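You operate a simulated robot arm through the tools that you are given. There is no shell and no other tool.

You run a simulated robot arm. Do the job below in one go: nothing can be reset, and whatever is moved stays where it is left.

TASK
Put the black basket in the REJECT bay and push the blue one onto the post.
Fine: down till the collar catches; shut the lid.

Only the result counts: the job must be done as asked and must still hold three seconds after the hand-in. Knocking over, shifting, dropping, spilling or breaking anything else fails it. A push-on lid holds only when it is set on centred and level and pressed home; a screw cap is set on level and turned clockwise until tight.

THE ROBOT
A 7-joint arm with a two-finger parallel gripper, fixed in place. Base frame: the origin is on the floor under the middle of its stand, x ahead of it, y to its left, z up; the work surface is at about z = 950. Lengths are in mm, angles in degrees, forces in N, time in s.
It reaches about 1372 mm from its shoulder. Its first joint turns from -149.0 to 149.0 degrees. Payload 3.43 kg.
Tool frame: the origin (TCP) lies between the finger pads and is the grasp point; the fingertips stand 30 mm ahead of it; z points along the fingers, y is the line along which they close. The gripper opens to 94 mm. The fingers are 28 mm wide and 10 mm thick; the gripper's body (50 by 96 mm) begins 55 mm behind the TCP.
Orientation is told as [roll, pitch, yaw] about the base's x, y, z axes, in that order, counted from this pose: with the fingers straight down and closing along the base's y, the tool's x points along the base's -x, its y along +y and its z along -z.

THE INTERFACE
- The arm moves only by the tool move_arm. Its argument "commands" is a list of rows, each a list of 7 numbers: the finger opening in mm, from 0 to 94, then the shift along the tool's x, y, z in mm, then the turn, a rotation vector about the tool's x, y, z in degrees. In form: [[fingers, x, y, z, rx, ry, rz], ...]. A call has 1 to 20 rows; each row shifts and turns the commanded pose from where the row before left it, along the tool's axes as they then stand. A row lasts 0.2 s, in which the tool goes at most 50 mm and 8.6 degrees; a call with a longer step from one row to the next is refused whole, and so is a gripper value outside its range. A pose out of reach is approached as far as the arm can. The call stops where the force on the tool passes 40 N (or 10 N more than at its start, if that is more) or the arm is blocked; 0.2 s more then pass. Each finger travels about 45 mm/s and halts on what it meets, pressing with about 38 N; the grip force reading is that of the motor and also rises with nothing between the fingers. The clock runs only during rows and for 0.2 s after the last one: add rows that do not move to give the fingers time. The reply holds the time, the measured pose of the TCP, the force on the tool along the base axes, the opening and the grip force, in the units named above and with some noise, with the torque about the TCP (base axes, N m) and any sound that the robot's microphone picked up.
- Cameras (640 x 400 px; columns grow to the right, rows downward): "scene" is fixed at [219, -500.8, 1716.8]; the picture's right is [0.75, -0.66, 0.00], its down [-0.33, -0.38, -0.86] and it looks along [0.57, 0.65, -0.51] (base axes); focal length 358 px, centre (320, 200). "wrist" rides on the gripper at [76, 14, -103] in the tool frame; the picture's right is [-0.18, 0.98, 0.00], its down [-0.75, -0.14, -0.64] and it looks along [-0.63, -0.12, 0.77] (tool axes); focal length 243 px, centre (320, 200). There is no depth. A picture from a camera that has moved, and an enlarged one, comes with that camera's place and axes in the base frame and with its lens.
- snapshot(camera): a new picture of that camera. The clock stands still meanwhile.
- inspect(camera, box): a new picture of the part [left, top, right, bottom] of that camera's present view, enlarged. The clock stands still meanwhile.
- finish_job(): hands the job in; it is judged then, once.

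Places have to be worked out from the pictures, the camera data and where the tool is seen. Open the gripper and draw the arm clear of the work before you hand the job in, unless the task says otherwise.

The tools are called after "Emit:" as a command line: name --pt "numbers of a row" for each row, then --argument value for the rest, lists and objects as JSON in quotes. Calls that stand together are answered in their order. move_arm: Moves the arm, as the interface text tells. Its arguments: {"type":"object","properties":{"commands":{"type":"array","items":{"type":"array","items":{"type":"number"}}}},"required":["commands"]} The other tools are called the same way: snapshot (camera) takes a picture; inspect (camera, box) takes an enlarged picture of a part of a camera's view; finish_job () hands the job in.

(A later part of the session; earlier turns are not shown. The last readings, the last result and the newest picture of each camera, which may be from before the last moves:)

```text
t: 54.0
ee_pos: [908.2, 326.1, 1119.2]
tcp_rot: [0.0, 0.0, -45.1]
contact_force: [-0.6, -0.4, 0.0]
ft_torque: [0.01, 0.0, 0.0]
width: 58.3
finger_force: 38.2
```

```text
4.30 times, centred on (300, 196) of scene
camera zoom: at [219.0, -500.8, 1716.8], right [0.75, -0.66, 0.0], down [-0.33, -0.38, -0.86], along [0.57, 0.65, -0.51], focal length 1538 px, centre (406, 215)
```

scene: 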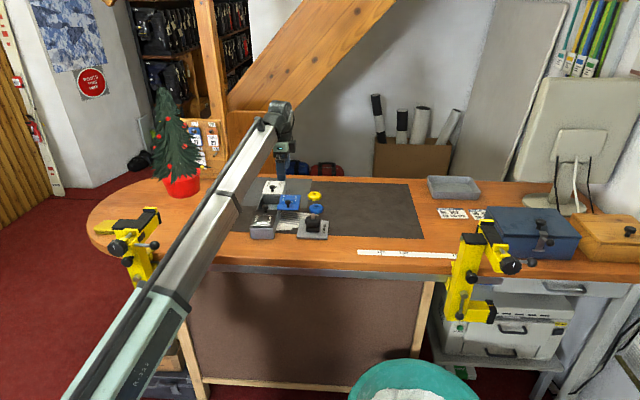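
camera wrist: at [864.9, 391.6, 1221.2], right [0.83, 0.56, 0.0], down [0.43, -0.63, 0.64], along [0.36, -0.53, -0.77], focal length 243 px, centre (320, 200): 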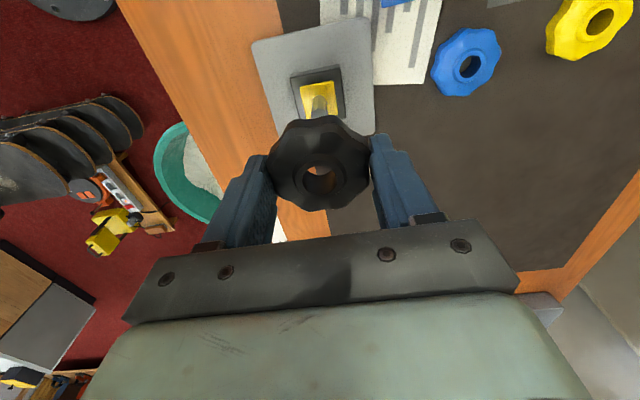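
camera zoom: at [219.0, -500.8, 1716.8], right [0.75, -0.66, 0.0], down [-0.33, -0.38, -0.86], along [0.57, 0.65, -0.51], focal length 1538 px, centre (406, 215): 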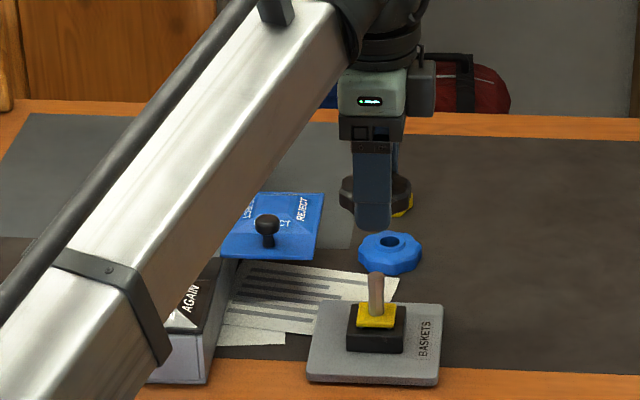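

The black basket is in hand, and the post shows a yellow collar piece around the pin's foot. I zoom on it.

Emit:
inspect --camera "wrist" --box '[240, 10, 400, 130]'

Emit:
inspect --camera "scene" --box '[295, 205, 345, 243]'

Emit:
inspect --camera "wrist" --box '[400, 0, 640, 150]'

```text
3.33 times, centred on (320, 70) of wrist
camera zoom: at [864.9, 391.6, 1221.2], right [0.83, 0.56, 0.0], down [0.43, -0.63, 0.64], along [0.36, -0.53, -0.77], focal length 809 px, centre (320, 633)
```

zoom: 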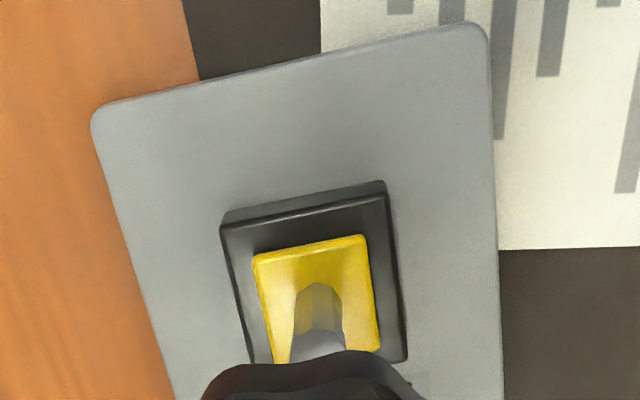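

```text
10.53 times, centred on (320, 224) of scene
camera zoom: at [219.0, -500.8, 1716.8], right [0.75, -0.66, 0.0], down [-0.33, -0.38, -0.86], along [0.57, 0.65, -0.51], focal length 3763 px, centre (320, -53)
```

zoom: 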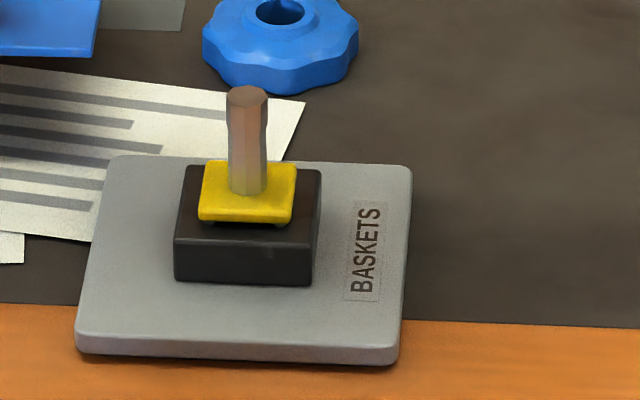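

```text
2.67 times, centred on (520, 75) of wrist
camera zoom: at [864.9, 391.6, 1221.2], right [0.83, 0.56, 0.0], down [0.43, -0.63, 0.64], along [0.36, -0.53, -0.77], focal length 647 px, centre (-213, 533)
```

zoom: 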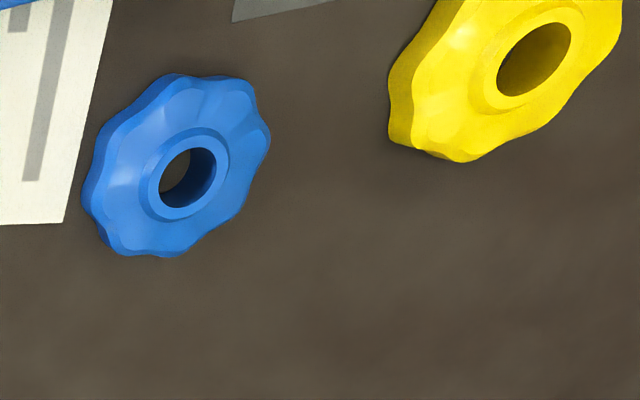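

The collar is a square yellow plate standing slightly off the block — presumably spring-loaded, to be pressed until it clicks. Now I carry the black basket over the open REJECT bay, estimated near (859, 535).

Emit:
move_arm --pt "40 36.5 22.6 0 0 0 0" --pt "40 36.5 22.6 0 0 0 0" --pt "40 36.5 22.6 0 0 0 0" --pt "40 36.5 22.6 0 0 0 0" --pt "40 36.4 22.7 0 0 0 0" --pt "40 0 0 0 0 0 0"

Emit:
snapshot --camera "wrist"

Emit:
inspect --camera "wrist" --box '[180, 0, 460, 220]'

Emit:
inspect --camera "scene" --box '[230, 150, 350, 243]'

```text
t: 55.4
ee_pos: [858.9, 538.5, 1120.2]
tcp_rot: [0.0, -0.1, -45.0]
contact_force: [0.7, 0.2, -0.4]
ft_torque: [0.0, 0.01, 0.01]
width: 58.5
finger_force: 38.1
```

```text
taken
camera wrist: at [815.0, 603.1, 1221.2], right [0.83, 0.56, 0.0], down [0.43, -0.63, 0.64], along [0.36, -0.53, -0.77], focal length 243 px, centre (320, 200)
```

wrist: 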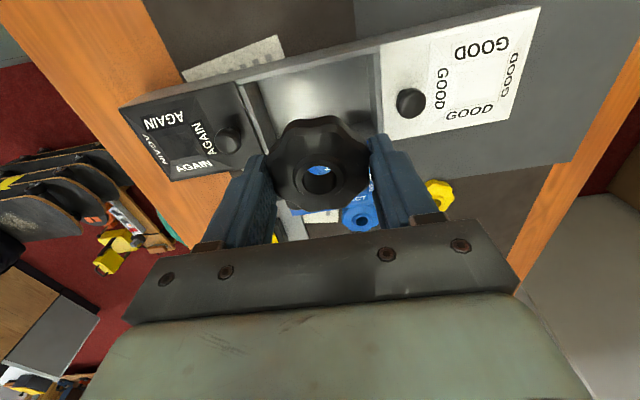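

```text
1.82 times, centred on (320, 110) of wrist
camera zoom: at [815.0, 603.1, 1221.2], right [0.83, 0.56, 0.0], down [0.43, -0.63, 0.64], along [0.36, -0.53, -0.77], focal length 441 px, centre (320, 364)
```

zoom: 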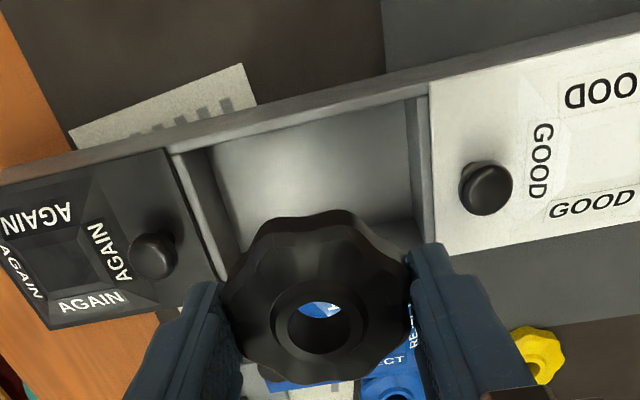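

```text
4.30 times, centred on (290, 196) of scene
camera zoom: at [219.0, -500.8, 1716.8], right [0.75, -0.66, 0.0], down [-0.33, -0.38, -0.86], along [0.57, 0.65, -0.51], focal length 1538 px, centre (449, 215)
```

zoom: 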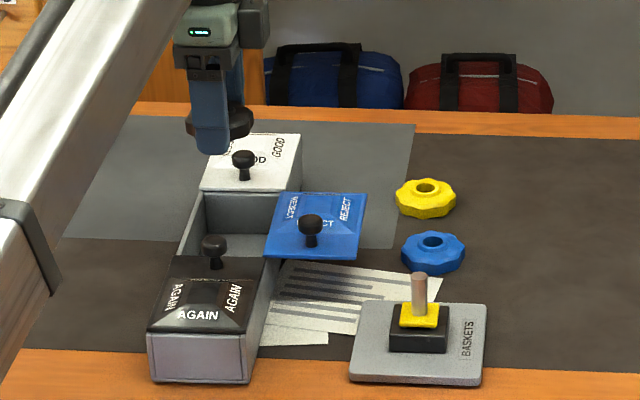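

The bay's opening measures about 97 mm long, centred near (860, 536), and the basket in hand is within a few millimetres of it. I trim 3.5 mm toward the lid side and go down to just above the rim for a check.

Emit:
move_arm --pt "40 -3.5 -0.5 30 0 0 0" --pt "40 0 0 30 0 0 0" --pt "40 0 0 22 0 0 0" --pt "40 0 0 0 0 0 0"

Emit:
inspect --camera "wrist" --box '[180, 0, 460, 220]'

Emit:
inspect --camera "scene" --box '[240, 160, 320, 230]'

```text
t: 56.4
ee_pos: [862.2, 534.3, 1038.0]
tcp_rot: [0.0, 0.0, -45.0]
contact_force: [-0.2, 0.6, -0.8]
ft_torque: [-0.01, 0.01, 0.0]
width: 58.1
finger_force: 38.0
```

```text
1.82 times, centred on (320, 110) of wrist
camera zoom: at [819.0, 598.3, 1138.4], right [0.83, 0.56, 0.0], down [0.43, -0.63, 0.64], along [0.36, -0.53, -0.77], focal length 441 px, centre (320, 364)
```

zoom: 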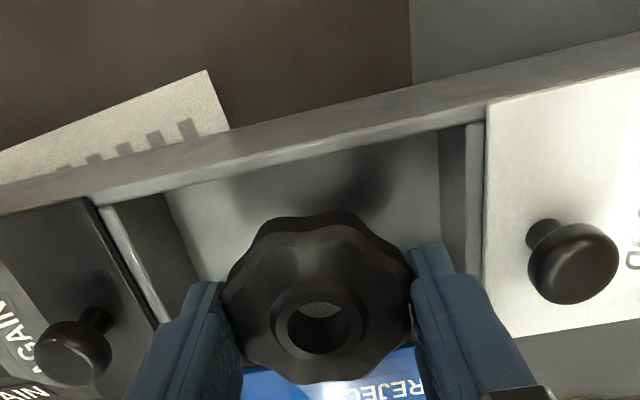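

```text
5.71 times, centred on (280, 195) of scene
camera zoom: at [219.0, -500.8, 1716.8], right [0.75, -0.66, 0.0], down [-0.33, -0.38, -0.86], along [0.57, 0.65, -0.51], focal length 2043 px, centre (549, 229)
```

zoom: 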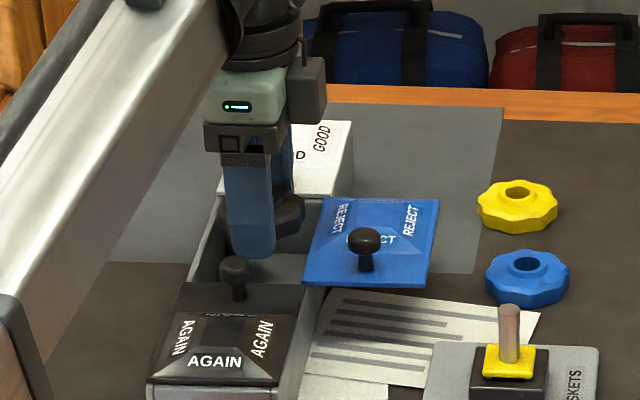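

The basket is centred over the opening with the lid edge clear. I lower it into the bay, slowing down near the floor.

Emit:
move_arm --pt "40 0 0 12 0 0 0" --pt "40 0 0 12 0 0 0" --pt "40 0 0 10 0 0 0" --pt "40 0 0 6 0 0 0" --pt "40 0 0 0 0 0 0"

Emit:
inspect --camera "wrist" --box '[180, 0, 460, 220]'

Emit:
inspect --camera "scene" --box '[240, 160, 320, 230]'

```text
t: 57.6
ee_pos: [861.4, 533.5, 1000.1]
tcp_rot: [0.0, 0.0, -45.0]
contact_force: [0.4, -0.5, 0.2]
ft_torque: [0.01, 0.01, -0.01]
width: 58.5
finger_force: 38.5
```

```text
1.82 times, centred on (320, 110) of wrist
camera zoom: at [818.2, 597.2, 1100.9], right [0.83, 0.56, 0.0], down [0.43, -0.63, 0.64], along [0.36, -0.53, -0.77], focal length 441 px, centre (320, 364)
```

zoom: 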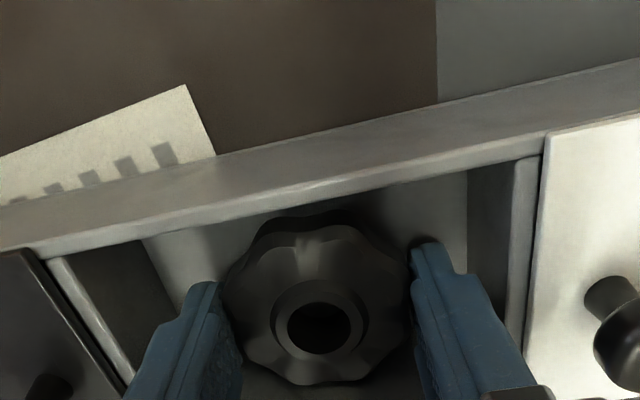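

```text
5.71 times, centred on (280, 195) of scene
camera zoom: at [219.0, -500.8, 1716.8], right [0.75, -0.66, 0.0], down [-0.33, -0.38, -0.86], along [0.57, 0.65, -0.51], focal length 2043 px, centre (549, 229)
```

zoom: 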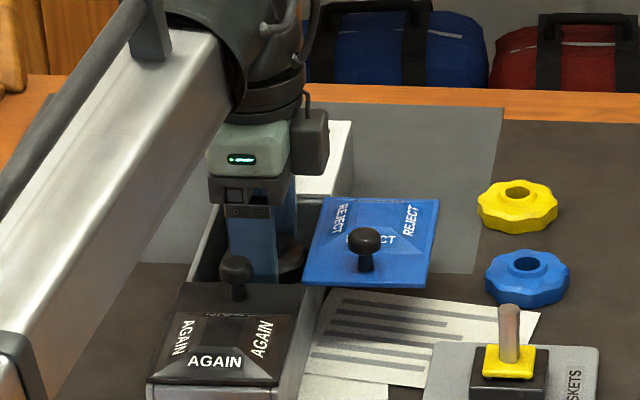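

Emit:
move_arm --pt "40 0 0 4 0 0 0" --pt "40 0 0 4 0 0 0" --pt "40 0 0 0 0 0 0"

Emit:
move_arm --pt "40 0 0 1.5 0 0 0" --pt "40 0 0 1.5 0 0 0" --pt "40 0 0 0 0 0 0"

```text
t: 58.4
ee_pos: [862.0, 532.4, 991.3]
tcp_rot: [0.0, 0.0, -45.0]
contact_force: [0.4, 0.5, 0.2]
ft_torque: [0.01, 0.01, 0.0]
width: 58.2
finger_force: 37.6
```

```text
t: 59.2
ee_pos: [861.1, 532.3, 988.1]
tcp_rot: [0.0, -0.1, -45.1]
contact_force: [1.1, -0.5, 1.0]
ft_torque: [0.02, 0.01, -0.01]
width: 58.2
finger_force: 38.1
```

No contact yet at TCP 988; I continue in 1 mm steps toward the floor.

Emit:
move_arm --pt "40 0 0 1 0 0 0" --pt "40 0 0 1 0 0 0" --pt "40 0 0 0 0 0 0"

Emit:
inspect --camera "wrist" --box '[180, 0, 460, 220]'

```text
t: 60.0
ee_pos: [862.0, 531.2, 987.0]
tcp_rot: [0.0, 0.1, -45.0]
contact_force: [0.6, -0.2, -0.3]
ft_torque: [0.01, -0.01, 0.01]
width: 58.1
finger_force: 38.3
```

```text
1.82 times, centred on (320, 110) of wrist
camera zoom: at [818.2, 597.0, 1088.9], right [0.83, 0.56, 0.0], down [0.43, -0.63, 0.64], along [0.36, -0.53, -0.77], focal length 441 px, centre (320, 364)
```

zoom: 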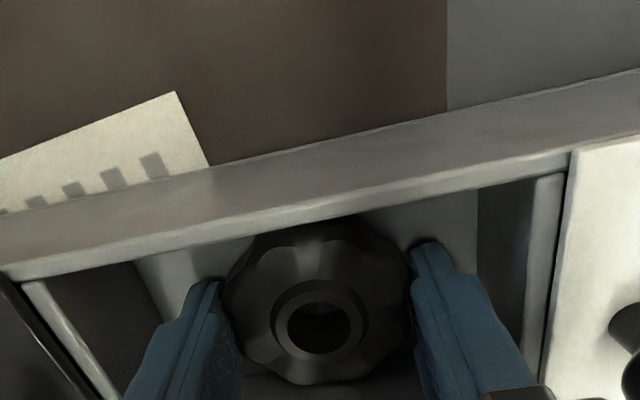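

Emit:
move_arm --pt "40 0 0 1 0 0 0" --pt "40 0 0 1 0 0 0" --pt "40 0 0 0 0 0 0"

Emit:
move_arm --pt "40 0 0 1 0 0 0" --pt "40 0 0 0 0 0 0"

```text
t: 60.8
ee_pos: [861.6, 531.1, 985.9]
tcp_rot: [0.2, -0.1, -45.0]
contact_force: [9.5, 2.9, 27.4]
ft_torque: [-0.41, 0.48, 0.09]
width: 58.1
finger_force: 37.8
```

```text
t: 61.3
ee_pos: [860.7, 531.5, 985.9]
tcp_rot: [0.1, -0.2, -45.1]
contact_force: [-1.5, -2.0, 7.6]
ft_torque: [-0.18, 0.32, 0.05]
width: 58.1
finger_force: 37.9
stopped in row 2: the force on the tool passed its limit at 42 N (the readings are from after the stop); the commanded pose is now the measured one
```

The fingertips have touched the floor (TCP about 986). I raise 1 mm and open just enough to release within the bay.

Emit:
move_arm --pt "40 0 0 -1 0 0 0" --pt "60 0 0 0 0 0 0" --pt "64 0 0 0 0 0 0" --pt "66 0 0 0 0 0 0" --pt "66 0 0 0 0 0 0"

Emit:
inspect --camera "wrist" --box '[180, 0, 460, 220]'

```text
t: 62.5
ee_pos: [861.3, 532.5, 988.0]
tcp_rot: [0.1, -0.2, -45.0]
contact_force: [-0.1, 0.6, -0.3]
ft_torque: [0.04, 0.02, 0.01]
width: 65.7
finger_force: 0.1
```

```text
1.82 times, centred on (320, 110) of wrist
camera zoom: at [818.5, 596.6, 1089.1], right [0.83, 0.56, 0.0], down [0.43, -0.63, 0.64], along [0.36, -0.53, -0.77], focal length 441 px, centre (320, 364)
```

zoom: 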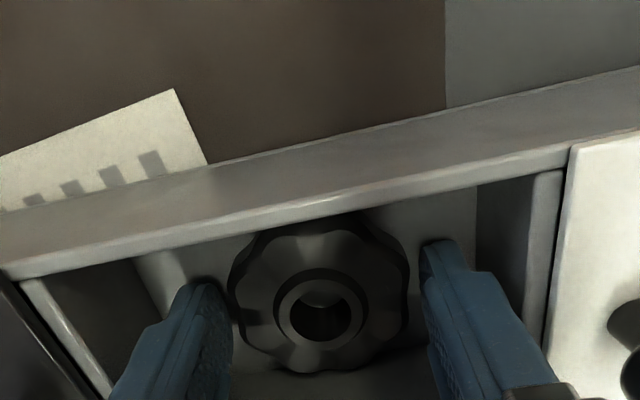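

Released cleanly and the basket lies in the bay. I rise straight up out of it and look.

Emit:
move_arm --pt "66 0 0 -10 0 0 0" --pt "66 0 0 -20 0 0 0" --pt "66 0 0 -30 0 0 0" --pt "66 0 0 -35 0 0 0" --pt "66 0 0 -35 0 0 0" --pt "66 0 0 0 0 0 0"

Emit:
snapshot --camera "wrist"

Emit:
inspect --camera "scene" --box '[230, 160, 350, 243]'

```text
t: 63.9
ee_pos: [862.3, 532.7, 1118.4]
tcp_rot: [0.1, 0.0, -45.0]
contact_force: [0.4, -0.5, 0.6]
ft_torque: [0.0, 0.02, 0.0]
width: 65.6
finger_force: 0.1
```

```text
taken
camera wrist: at [818.4, 597.7, 1219.7], right [0.83, 0.56, 0.0], down [0.43, -0.63, 0.64], along [0.36, -0.53, -0.77], focal length 243 px, centre (320, 200)
```

wrist: 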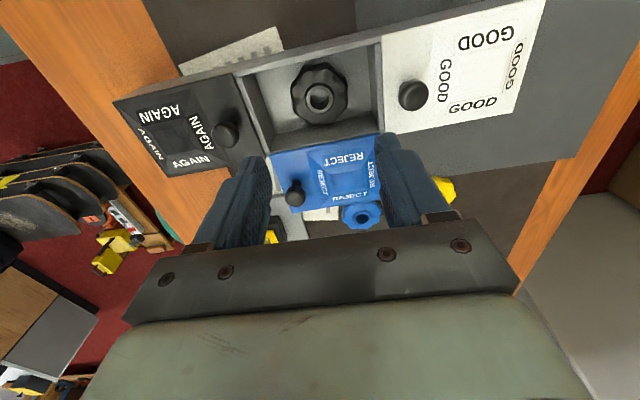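

```text
4.82 times, centred on (290, 202) of scene
camera zoom: at [219.0, -500.8, 1716.8], right [0.75, -0.66, 0.0], down [-0.33, -0.38, -0.86], along [0.57, 0.65, -0.51], focal length 1723 px, centre (465, 193)
```

zoom: 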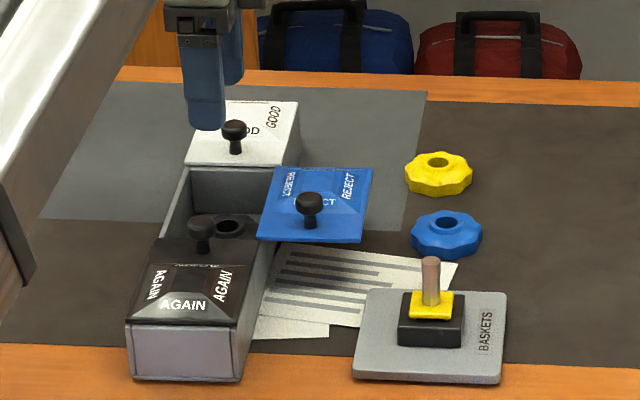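

The black basket lies flat in the REJECT bay. Next I shut the lid: I measure the knob's present position first.

Emit:
inspect --camera "wrist" --box '[240, 40, 400, 220]'

```text
2.22 times, centred on (320, 130) of wrist
camera zoom: at [818.4, 597.7, 1219.7], right [0.83, 0.56, 0.0], down [0.43, -0.63, 0.64], along [0.36, -0.53, -0.77], focal length 539 px, centre (320, 356)
```

zoom: 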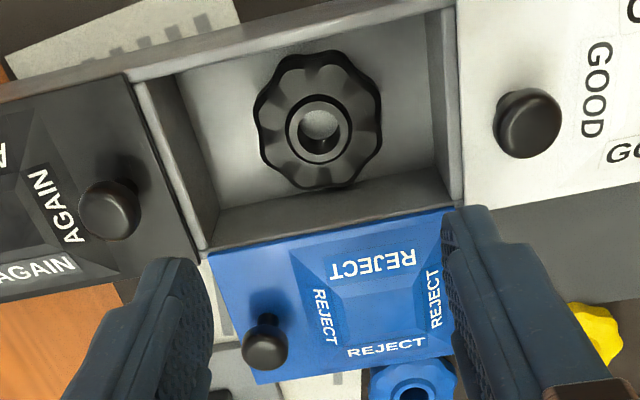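

The knob is now at about (890, 447), so the lid actually slid its whole width (about 84 mm) and hangs on its runners. I move over it and turn the hand so the fingers close across the box, giving a positive push for closing.

Emit:
move_arm --pt "60 -40.2 -20.7 0 0 0 0" --pt "60 -40.2 -20.7 0 0 0 0" --pt "60 0 0 0 0 0 -7.5" --pt "60 0 0 0 0 0 -7.5" --pt "60 0 0 0 0 0 -7.5" --pt "60 0 0 0 0 0 -7.5" --pt "60 0 0 0 0 0 -7.5" --pt "60 0 0 0 0 0 -7.5" --pt "60 0 0 0 0 0 -7.5" --pt "60 0 0 0 0 0 -7.5" --pt "60 0 0 0 0 0 -7.5" --pt "60 0 0 0 0 0 -7.5" --pt "60 0 0 0 0 0 -7.5" --pt "60 0 0 0 0 0 -7.5" --pt "60 0 0 0 0 0 0"

Emit:
snapshot --camera "wrist"

Emit:
inspect --camera "wrist" --box '[230, 30, 410, 170]'

```text
t: 67.1
ee_pos: [888.9, 446.2, 1116.6]
tcp_rot: [-0.2, -0.1, 45.1]
contact_force: [0.0, -0.5, 0.2]
ft_torque: [-0.02, 0.0, 0.01]
width: 60.1
finger_force: 0.0
```

```text
taken
camera wrist: at [825.3, 403.5, 1218.2], right [-0.57, 0.82, 0.0], down [0.63, 0.43, 0.64], along [0.53, 0.36, -0.77], focal length 243 px, centre (320, 200)
```

wrist: 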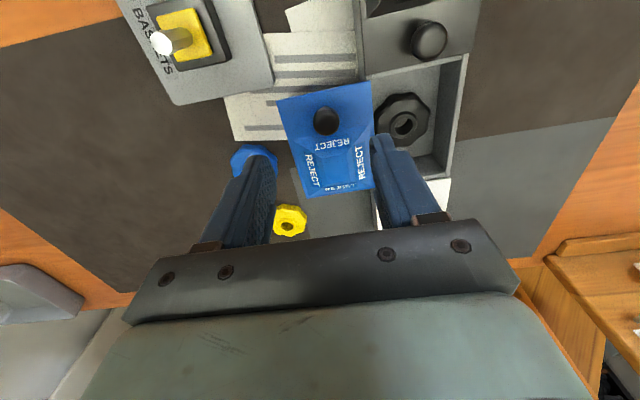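

```text
2.86 times, centred on (320, 100) of wrist
camera zoom: at [825.3, 403.5, 1218.2], right [-0.57, 0.82, 0.0], down [0.63, 0.43, 0.64], along [0.53, 0.36, -0.77], focal length 693 px, centre (320, 486)
```

zoom: 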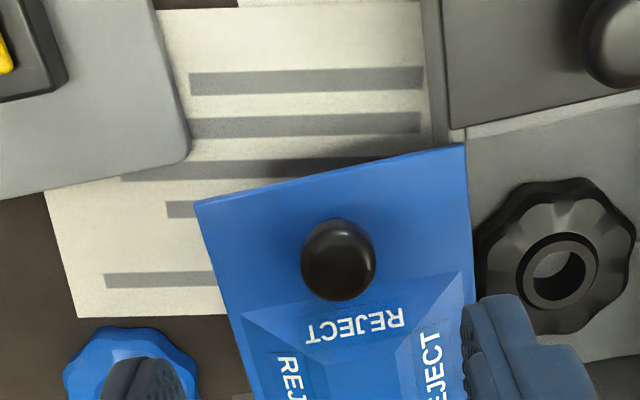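

The knob is a few millimetres toward the box from the hand's axis. I trim and go down part-way, then check again.

Emit:
move_arm --pt "60 -3.5 4.5 20 0 0 0" --pt "60 0 0 30 0 0 0" --pt "60 0 0 0 0 0 0"

Emit:
inspect --camera "wrist" --box '[200, 40, 440, 200]'

```text
t: 67.9
ee_pos: [887.9, 449.1, 1066.0]
tcp_rot: [-0.1, -0.2, 44.9]
contact_force: [0.7, -1.0, 0.0]
ft_torque: [0.01, -0.02, 0.03]
width: 60.2
finger_force: 0.0
```

```text
2.50 times, centred on (320, 120) of wrist
camera zoom: at [825.0, 407.0, 1167.9], right [-0.56, 0.83, 0.0], down [0.63, 0.43, 0.64], along [0.53, 0.36, -0.76], focal length 606 px, centre (320, 400)
```

zoom: 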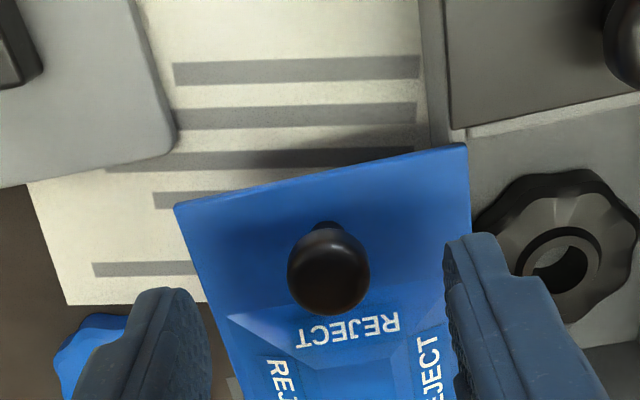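

Emit:
move_arm --pt "60 -1.5 2.5 12 0 0 0" --pt "60 0 0 12 0 0 0" --pt "60 0 0 5 0 0 0" --pt "45 0 0 0 0 0 0" --pt "30 0 0 0 0 0 0" --pt "10 0 0 0 0 0 0" --pt "10 0 0 0 0 0 0" --pt "10 0 0 0 0 0 0"

Emit:
inspect --camera "wrist" --box '[200, 40, 440, 200]'

Emit:
inspect --camera "scene" --box '[240, 175, 340, 245]'

```text
t: 69.7
ee_pos: [887.1, 454.2, 1038.0]
tcp_rot: [-0.1, -0.1, 44.9]
contact_force: [-0.4, 0.0, 0.1]
ft_torque: [0.0, -0.03, -0.04]
width: 21.3
finger_force: 38.7
```

```text
2.50 times, centred on (320, 120) of wrist
camera zoom: at [823.1, 411.1, 1139.1], right [-0.56, 0.83, 0.0], down [0.63, 0.43, 0.64], along [0.53, 0.36, -0.77], focal length 606 px, centre (320, 400)
```

zoom: 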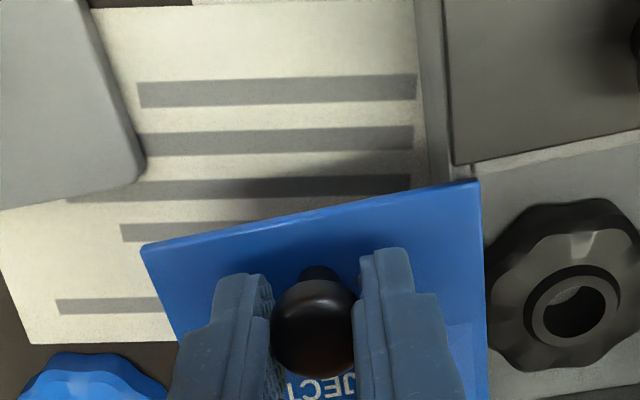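

```text
5.71 times, centred on (290, 210) of scene
camera zoom: at [219.0, -500.8, 1716.8], right [0.75, -0.66, 0.0], down [-0.33, -0.38, -0.86], along [0.57, 0.65, -0.51], focal length 2043 px, centre (491, 143)
```

zoom: 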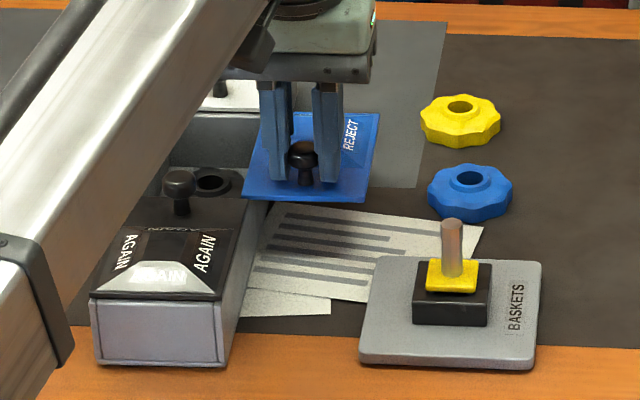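

Gripped positively. I slide the lid back toward closed in steps.

Emit:
move_arm --pt "10 0 4 0 0 0 0" --pt "10 0 4 0 0 0 0" --pt "10 0 4 0 0 0 0" --pt "10 0 4 0 0 0 0" --pt "10 0 4 0 0 0 0" --pt "10 0 4 0 0 0 0" --pt "10 0 4 0 0 0 0" --pt "10 0 4 0 0 0 0" --pt "10 0 4 0 0 0 0" --pt "10 0 0 0 0 0 0"

Emit:
snapshot --camera "wrist"

Emit:
inspect --camera "scene" --box '[240, 175, 340, 245]'

```text
t: 71.9
ee_pos: [862.8, 480.0, 1037.8]
tcp_rot: [-0.1, -0.2, 45.0]
contact_force: [-7.5, -7.7, -0.7]
ft_torque: [-0.21, 0.15, -0.06]
width: 21.1
finger_force: 38.0
```

```text
taken
camera wrist: at [798.3, 436.5, 1139.2], right [-0.56, 0.83, 0.0], down [0.63, 0.43, 0.64], along [0.53, 0.36, -0.76], focal length 243 px, centre (320, 200)
```

wrist: 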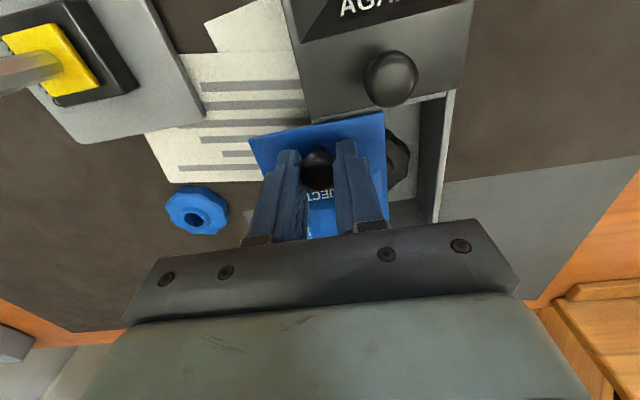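

```text
5.71 times, centred on (290, 210) of scene
camera zoom: at [219.0, -500.8, 1716.8], right [0.75, -0.66, 0.0], down [-0.33, -0.38, -0.86], along [0.57, 0.65, -0.51], focal length 2043 px, centre (491, 143)
```

zoom: 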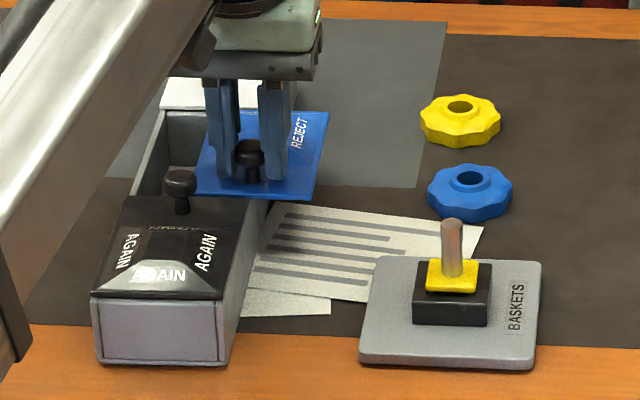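

It slides well. I relieve the small lengthwise load and continue.

Emit:
move_arm --pt "10 0.8 4 0 0 0 0" --pt "10 0 4 0 0 0 0" --pt "10 0 4 0 0 0 0" --pt "10 0 4 0 0 0 0" --pt "10 0 4 0 0 0 0" --pt "10 0 4 0 0 0 0" --pt "10 0 4 0 0 0 0" --pt "10 0 4 0 0 0 0" --pt "10 0 0 0 0 0 0"

Emit:
snapshot --camera "wrist"

Emit:
inspect --camera "scene" --box '[240, 175, 340, 245]'

```text
t: 73.9
ee_pos: [838.2, 501.5, 1038.3]
tcp_rot: [0.0, -0.1, 45.0]
contact_force: [-10.9, -10.5, 0.2]
ft_torque: [-0.02, -0.02, -0.08]
width: 21.1
finger_force: 38.2
```

```text
taken
camera wrist: at [774.8, 459.4, 1139.4], right [-0.56, 0.83, 0.0], down [0.63, 0.43, 0.64], along [0.53, 0.36, -0.77], focal length 243 px, centre (320, 200)
```

wrist: 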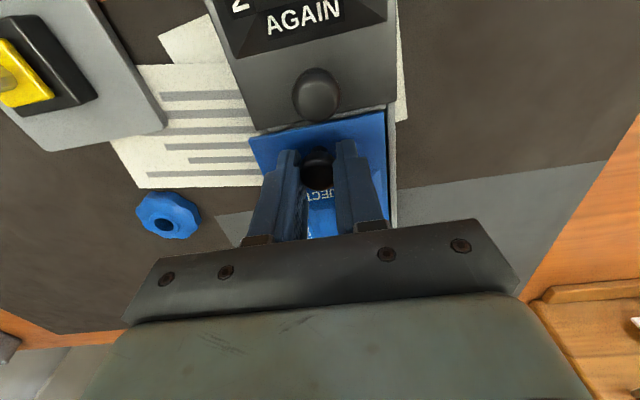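

```text
5.71 times, centred on (290, 210) of scene
camera zoom: at [219.0, -500.8, 1716.8], right [0.75, -0.66, 0.0], down [-0.33, -0.38, -0.86], along [0.57, 0.65, -0.51], focal length 2043 px, centre (491, 143)
```

zoom: 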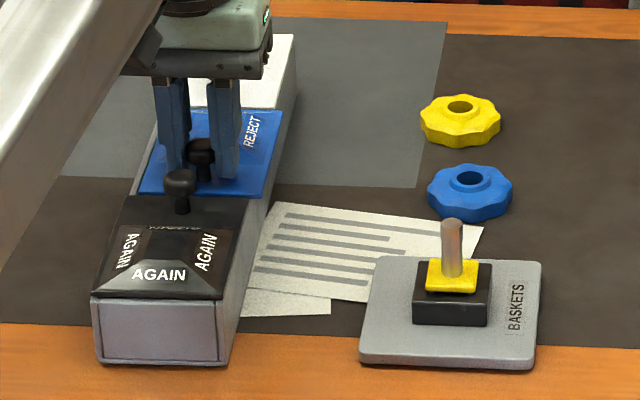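

About 8 mm remain. I relieve the lengthwise load and close in 2 mm steps, watching for the stop.

Emit:
move_arm --pt "10 1.2 0 0 0 0 0" --pt "10 0 2 0 0 0 0" --pt "10 0 2 0 0 0 0" --pt "10 0 2 0 0 0 0" --pt "10 0 0 0 0 0 0"

Emit:
inspect --camera "wrist" --box '[200, 0, 440, 200]'

Emit:
inspect --camera "scene" --box '[245, 178, 300, 220]'

```text
t: 75.1
ee_pos: [835.1, 506.5, 1037.0]
tcp_rot: [0.0, -0.1, 45.1]
contact_force: [0.0, 0.3, -0.2]
ft_torque: [0.65, -0.69, -0.05]
width: 21.0
finger_force: 37.9
```

```text
2.00 times, centred on (320, 100) of wrist
camera zoom: at [770.7, 462.9, 1139.3], right [-0.56, 0.83, 0.0], down [0.63, 0.43, 0.65], along [0.53, 0.36, -0.76], focal length 485 px, centre (320, 400)
```

zoom: 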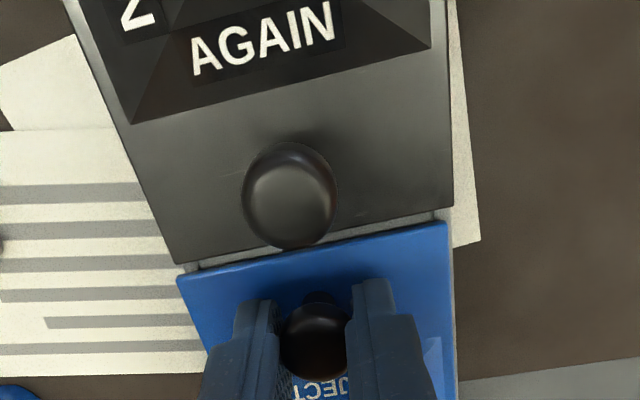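

```text
9.52 times, centred on (272, 199) of scene
camera zoom: at [219.0, -500.8, 1716.8], right [0.75, -0.66, 0.0], down [-0.33, -0.38, -0.86], along [0.57, 0.65, -0.51], focal length 3405 px, centre (772, 210)
```

zoom: 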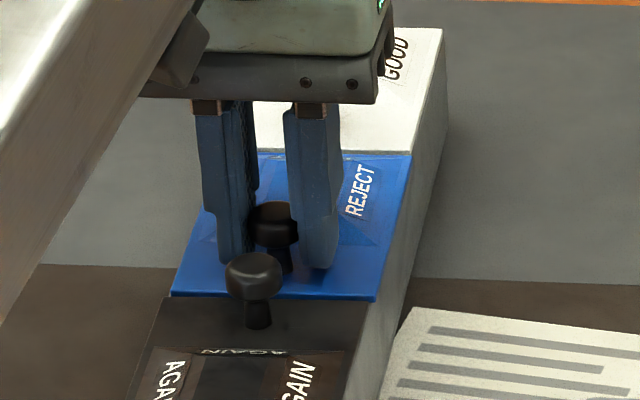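

Almost closed; the lid edge seems about 2 mm short compared with its closed picture. I push on in 1 mm steps.

Emit:
move_arm --pt "10 0 1 0 0 0 0" --pt "10 0 1 0 0 0 0" --pt "10 0 0 0 0 0 0"

Emit:
move_arm --pt "10 0 1 0 0 0 0" --pt "10 0 0 0 0 0 0"

Emit:
inspect --camera "wrist" --box '[200, 0, 440, 200]'

Emit:
inspect --camera "scene" --box '[245, 178, 300, 220]'

```text
t: 75.9
ee_pos: [833.7, 506.9, 1037.9]
tcp_rot: [-0.1, -0.2, 44.9]
contact_force: [3.2, 2.4, 3.5]
ft_torque: [-0.06, 0.02, -0.03]
width: 20.9
finger_force: 37.1
```

```text
t: 76.5
ee_pos: [833.7, 507.1, 1037.6]
tcp_rot: [-0.2, -0.2, 44.9]
contact_force: [8.0, 0.5, 12.5]
ft_torque: [-0.28, 0.16, 0.02]
width: 21.2
finger_force: 37.9
```

```text
2.00 times, centred on (320, 100) of wrist
camera zoom: at [769.1, 464.5, 1139.3], right [-0.56, 0.83, 0.0], down [0.63, 0.43, 0.64], along [0.53, 0.36, -0.76], focal length 485 px, centre (320, 400)
```

zoom: 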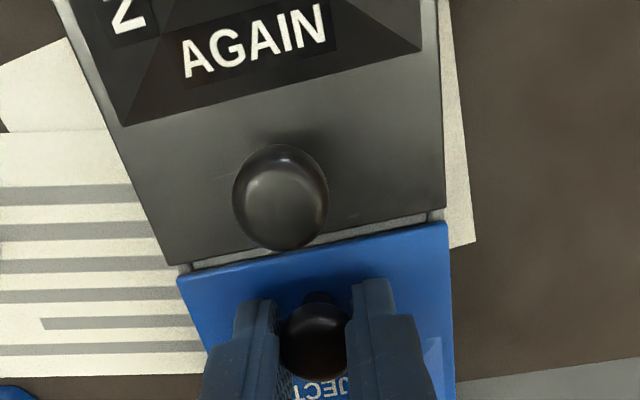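

```text
9.52 times, centred on (272, 199) of scene
camera zoom: at [219.0, -500.8, 1716.8], right [0.75, -0.66, 0.0], down [-0.33, -0.38, -0.86], along [0.57, 0.65, -0.51], focal length 3405 px, centre (772, 210)
```

zoom: 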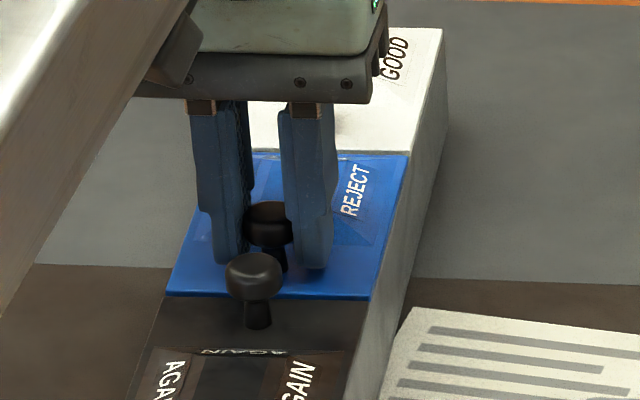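

The lid is back against its stop (about 5 N) and flush with its neighbours. Before letting go I measure how far the box now stands from its original place.

Emit:
inspect --camera "scene" --box '[245, 205, 300, 243]'

Emit:
inspect --camera "scene" --box '[240, 175, 340, 245]'

```text
10.53 times, centred on (272, 224) of scene
camera zoom: at [219.0, -500.8, 1716.8], right [0.75, -0.66, 0.0], down [-0.33, -0.38, -0.86], along [0.57, 0.65, -0.51], focal length 3763 px, centre (820, -53)
```

zoom: 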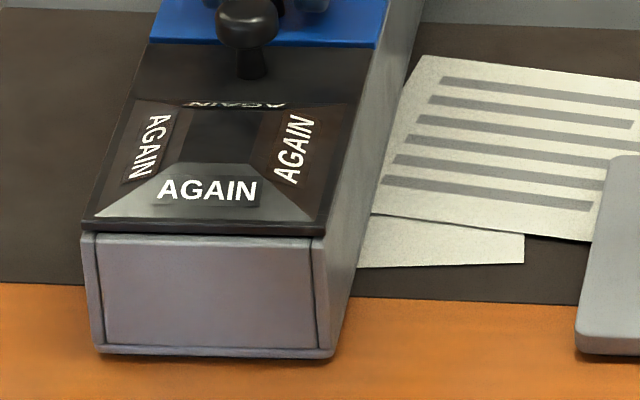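

```text
5.71 times, centred on (290, 210) of scene
camera zoom: at [219.0, -500.8, 1716.8], right [0.75, -0.66, 0.0], down [-0.33, -0.38, -0.86], along [0.57, 0.65, -0.51], focal length 2043 px, centre (491, 143)
```

zoom: 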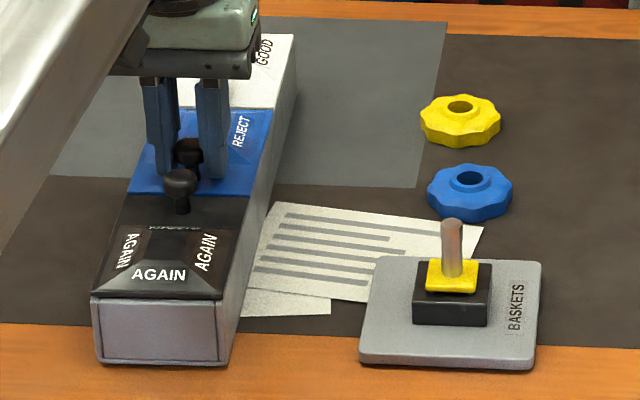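

The box stands about 10 mm too far along its length and its near end about 8 mm to the right (a 1.5° turn). Since I still hold the knob, I drag the box back along its length first.

Emit:
move_arm --pt "10 2 0 0 0 0 0" --pt "10 2 0 0 0 0 0" --pt "10 2 0 0 0 0 0" --pt "10 2 0 0 0 0 0" --pt "10 0 0 0 0 0 0"

Emit:
inspect --camera "scene" --box '[245, 205, 300, 243]'

Emit:
inspect --camera "scene" --box '[240, 175, 340, 245]'

```text
t: 77.7
ee_pos: [826.4, 502.7, 1036.6]
tcp_rot: [0.0, -0.1, 45.0]
contact_force: [12.4, 12.7, 2.7]
ft_torque: [0.39, -0.4, -0.02]
width: 21.2
finger_force: 38.2
```

```text
10.53 times, centred on (272, 224) of scene
camera zoom: at [219.0, -500.8, 1716.8], right [0.75, -0.66, 0.0], down [-0.33, -0.38, -0.86], along [0.57, 0.65, -0.51], focal length 3763 px, centre (820, -53)
```

zoom: 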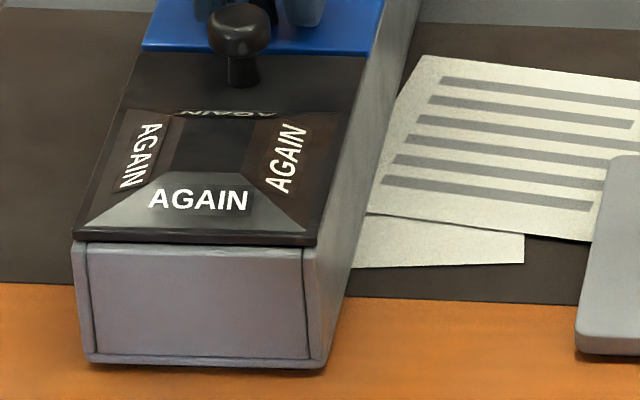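

```text
5.71 times, centred on (290, 210) of scene
camera zoom: at [219.0, -500.8, 1716.8], right [0.75, -0.66, 0.0], down [-0.33, -0.38, -0.86], along [0.57, 0.65, -0.51], focal length 2043 px, centre (491, 143)
```

zoom: 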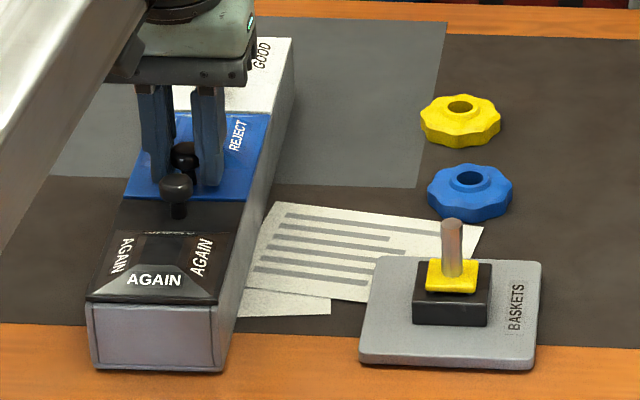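

Better: 8–9 px of that is gone. I drag a little more along the length, then let go.

Emit:
move_arm --pt "10 2 0 0 0 0 0" --pt "10 1.5 0 0 0 0 0" --pt "10 0 0 0 0 0 0"

Emit:
inspect --camera "scene" --box '[245, 205, 300, 243]'

Emit:
inspect --camera "scene" --box '[245, 178, 300, 213]'

```text
t: 78.5
ee_pos: [823.8, 500.2, 1037.4]
tcp_rot: [-0.1, -0.2, 44.9]
contact_force: [13.1, 13.0, 0.0]
ft_torque: [0.01, -0.03, 0.0]
width: 21.3
finger_force: 37.6
```

```text
10.53 times, centred on (272, 224) of scene
camera zoom: at [219.0, -500.8, 1716.8], right [0.75, -0.66, 0.0], down [-0.33, -0.38, -0.86], along [0.57, 0.65, -0.51], focal length 3763 px, centre (820, -53)
```

zoom: 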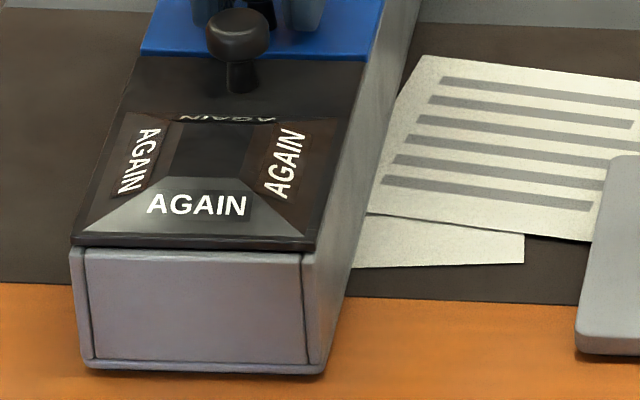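

```text
11.43 times, centred on (272, 196) of scene
camera zoom: at [219.0, -500.8, 1716.8], right [0.75, -0.66, 0.0], down [-0.33, -0.38, -0.86], along [0.57, 0.65, -0.51], focal length 4086 px, centre (863, 251)
```

zoom: 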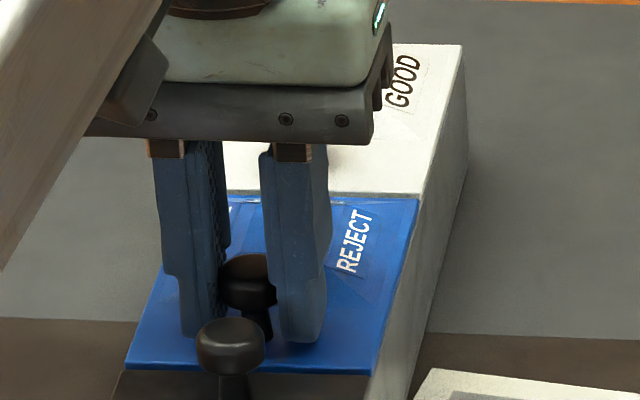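

The lengthwise position now matches the original to about a millimetre; only a turn of roughly 1.3° remains (near end about 5 mm right). I relax, release the knob and rise.

Emit:
move_arm --pt "10 -1.5 0 0 0 0 0" --pt "10 -0.7 0 0 0 0 0" --pt "30 0 0 0 0 0 0" --pt "50 0 0 0 0 0 0" --pt "50 0 0 0 0 0 0" --pt "50 0 0 -10 0 0 0" --pt "50 0 0 -30 0 0 0" --pt "50 0 0 -40 0 0 0" --pt "30 0 0 -20 0 0 0" --pt "10 0 0 0 0 0 0" --pt "0 0 0 0 0 0 0" --pt "0 0 0 0 0 0 0"

Emit:
snapshot --camera "wrist"

Emit:
inspect --camera "scene" --box '[240, 175, 340, 245]'

Emit:
inspect --camera "scene" --box '[245, 178, 300, 213]'

```text
t: 81.1
ee_pos: [825.4, 501.7, 1135.6]
tcp_rot: [-0.1, -0.1, 45.0]
contact_force: [0.6, -0.2, -0.7]
ft_torque: [0.0, -0.04, 0.02]
width: 0.2
finger_force: 30.8
```

```text
taken
camera wrist: at [762.4, 458.9, 1238.0], right [-0.56, 0.83, 0.0], down [0.63, 0.43, 0.64], along [0.53, 0.36, -0.77], focal length 243 px, centre (320, 200)
```

wrist: 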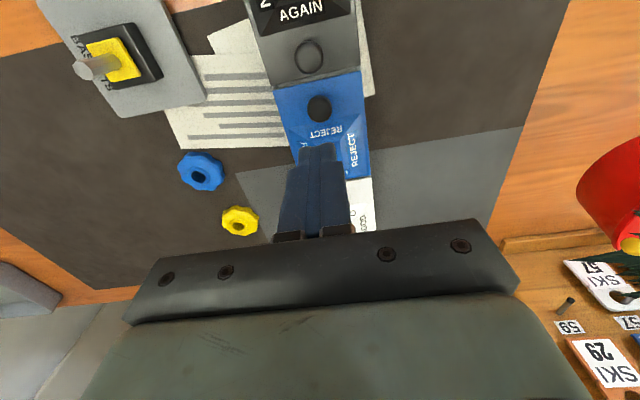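

```text
5.71 times, centred on (290, 210) of scene
camera zoom: at [219.0, -500.8, 1716.8], right [0.75, -0.66, 0.0], down [-0.33, -0.38, -0.86], along [0.57, 0.65, -0.51], focal length 2043 px, centre (491, 143)
```

zoom: 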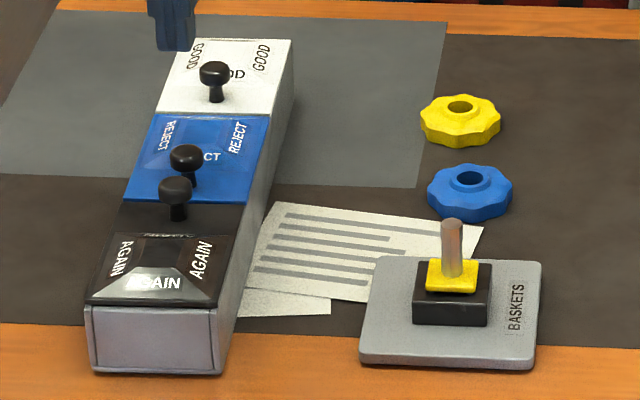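

```text
11.43 times, centred on (272, 196) of scene
camera zoom: at [219.0, -500.8, 1716.8], right [0.75, -0.66, 0.0], down [-0.33, -0.38, -0.86], along [0.57, 0.65, -0.51], focal length 4086 px, centre (863, 251)
```

zoom: 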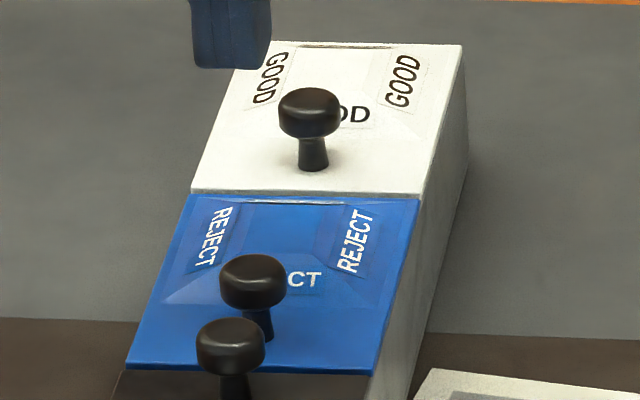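

The lid is flush and the box is within about 5 mm of its original spot, turned a little. I'll nudge the near end back: move with closed fingers to the open space beside the AGAIN end, staying high first.

Emit:
move_arm --pt "0 36.2 -21.3 0 0 0 0" --pt "0 36.2 -21.3 0 0 0 0" --pt "0 36.1 -21.4 0 0 0 0" --pt "0 0 0 40 0 0 0" --pt "0 0 0 0 0 0 0"

Emit:
snapshot --camera "wrist"

Emit:
inspect --camera "scene" --box '[220, 160, 340, 245]'

```text
t: 82.3
ee_pos: [796.0, 378.2, 1099.5]
tcp_rot: [-0.2, -0.2, 45.0]
contact_force: [0.4, 0.3, -0.4]
ft_torque: [-0.01, 0.03, -0.04]
width: 0.0
finger_force: 33.2
```

```text
taken
camera wrist: at [730.5, 335.0, 1200.3], right [-0.56, 0.83, 0.0], down [0.63, 0.43, 0.64], along [0.53, 0.36, -0.76], focal length 243 px, centre (320, 200)
```

wrist: 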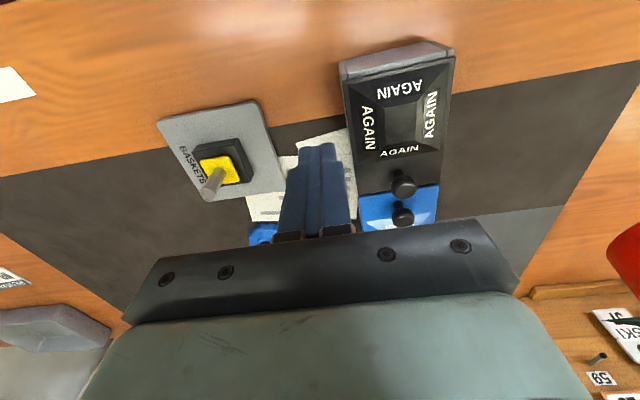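

```text
4.71 times, centred on (280, 202) of scene
camera zoom: at [219.0, -500.8, 1716.8], right [0.75, -0.66, 0.0], down [-0.33, -0.38, -0.86], along [0.57, 0.65, -0.51], focal length 1682 px, centre (508, 188)
```

zoom: 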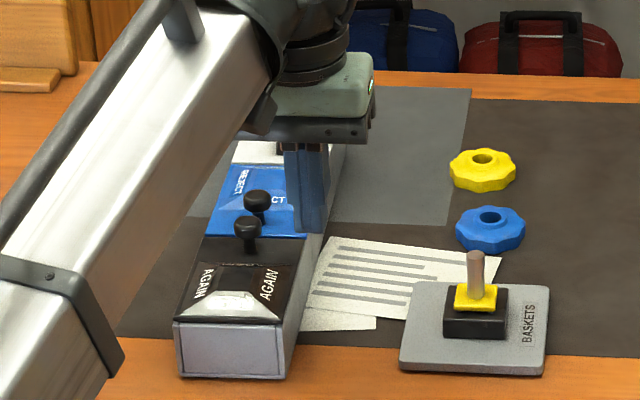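

There's about 14 mm clearance between fingers and the box wall. I descend beside it (tips about z 970) and push gently toward the box.

Emit:
move_arm --pt "0 0 0 40 0 0 0" --pt "0 0 0 40 0 0 0" --pt "0 0 0 19 0 0 0" --pt "0 0 4 0 0 0 0" --pt "0 0 4 0 0 0 0" --pt "0 0 0 0 0 0 0"

Emit:
inspect --camera "wrist" --box '[220, 20, 480, 220]'

Emit:
inspect --camera "scene" --box '[245, 205, 300, 243]'

```text
t: 83.7
ee_pos: [789.8, 383.7, 998.2]
tcp_rot: [-0.1, 0.0, 44.9]
contact_force: [5.9, -6.5, -3.2]
ft_torque: [0.02, -0.08, 0.15]
width: 0.3
finger_force: 32.9
```

```text
2.00 times, centred on (350, 120) of wrist
camera zoom: at [724.8, 340.7, 1099.7], right [-0.56, 0.83, 0.0], down [0.63, 0.43, 0.64], along [0.53, 0.36, -0.77], focal length 485 px, centre (260, 360)
```

zoom: 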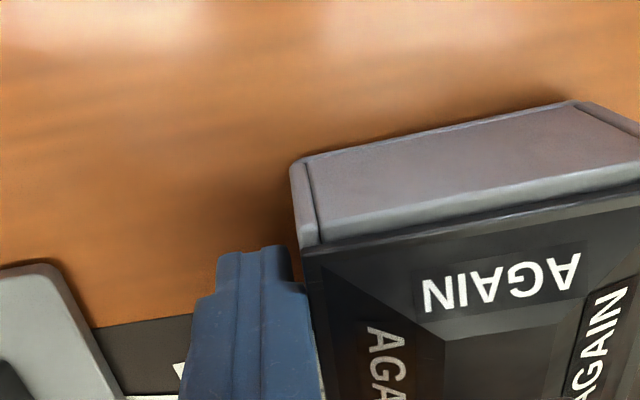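

```text
10.53 times, centred on (272, 224) of scene
camera zoom: at [219.0, -500.8, 1716.8], right [0.75, -0.66, 0.0], down [-0.33, -0.38, -0.86], along [0.57, 0.65, -0.51], focal length 3763 px, centre (820, -53)
```

zoom: 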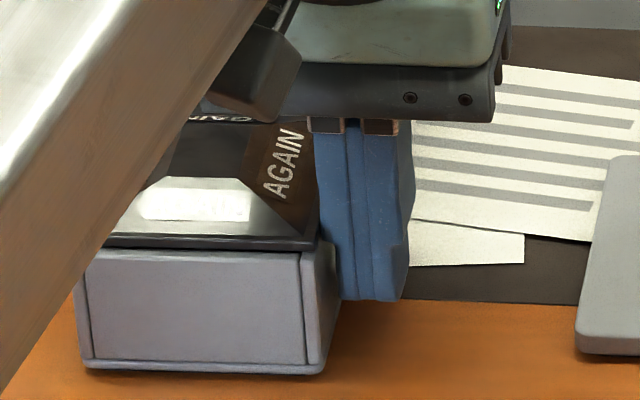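

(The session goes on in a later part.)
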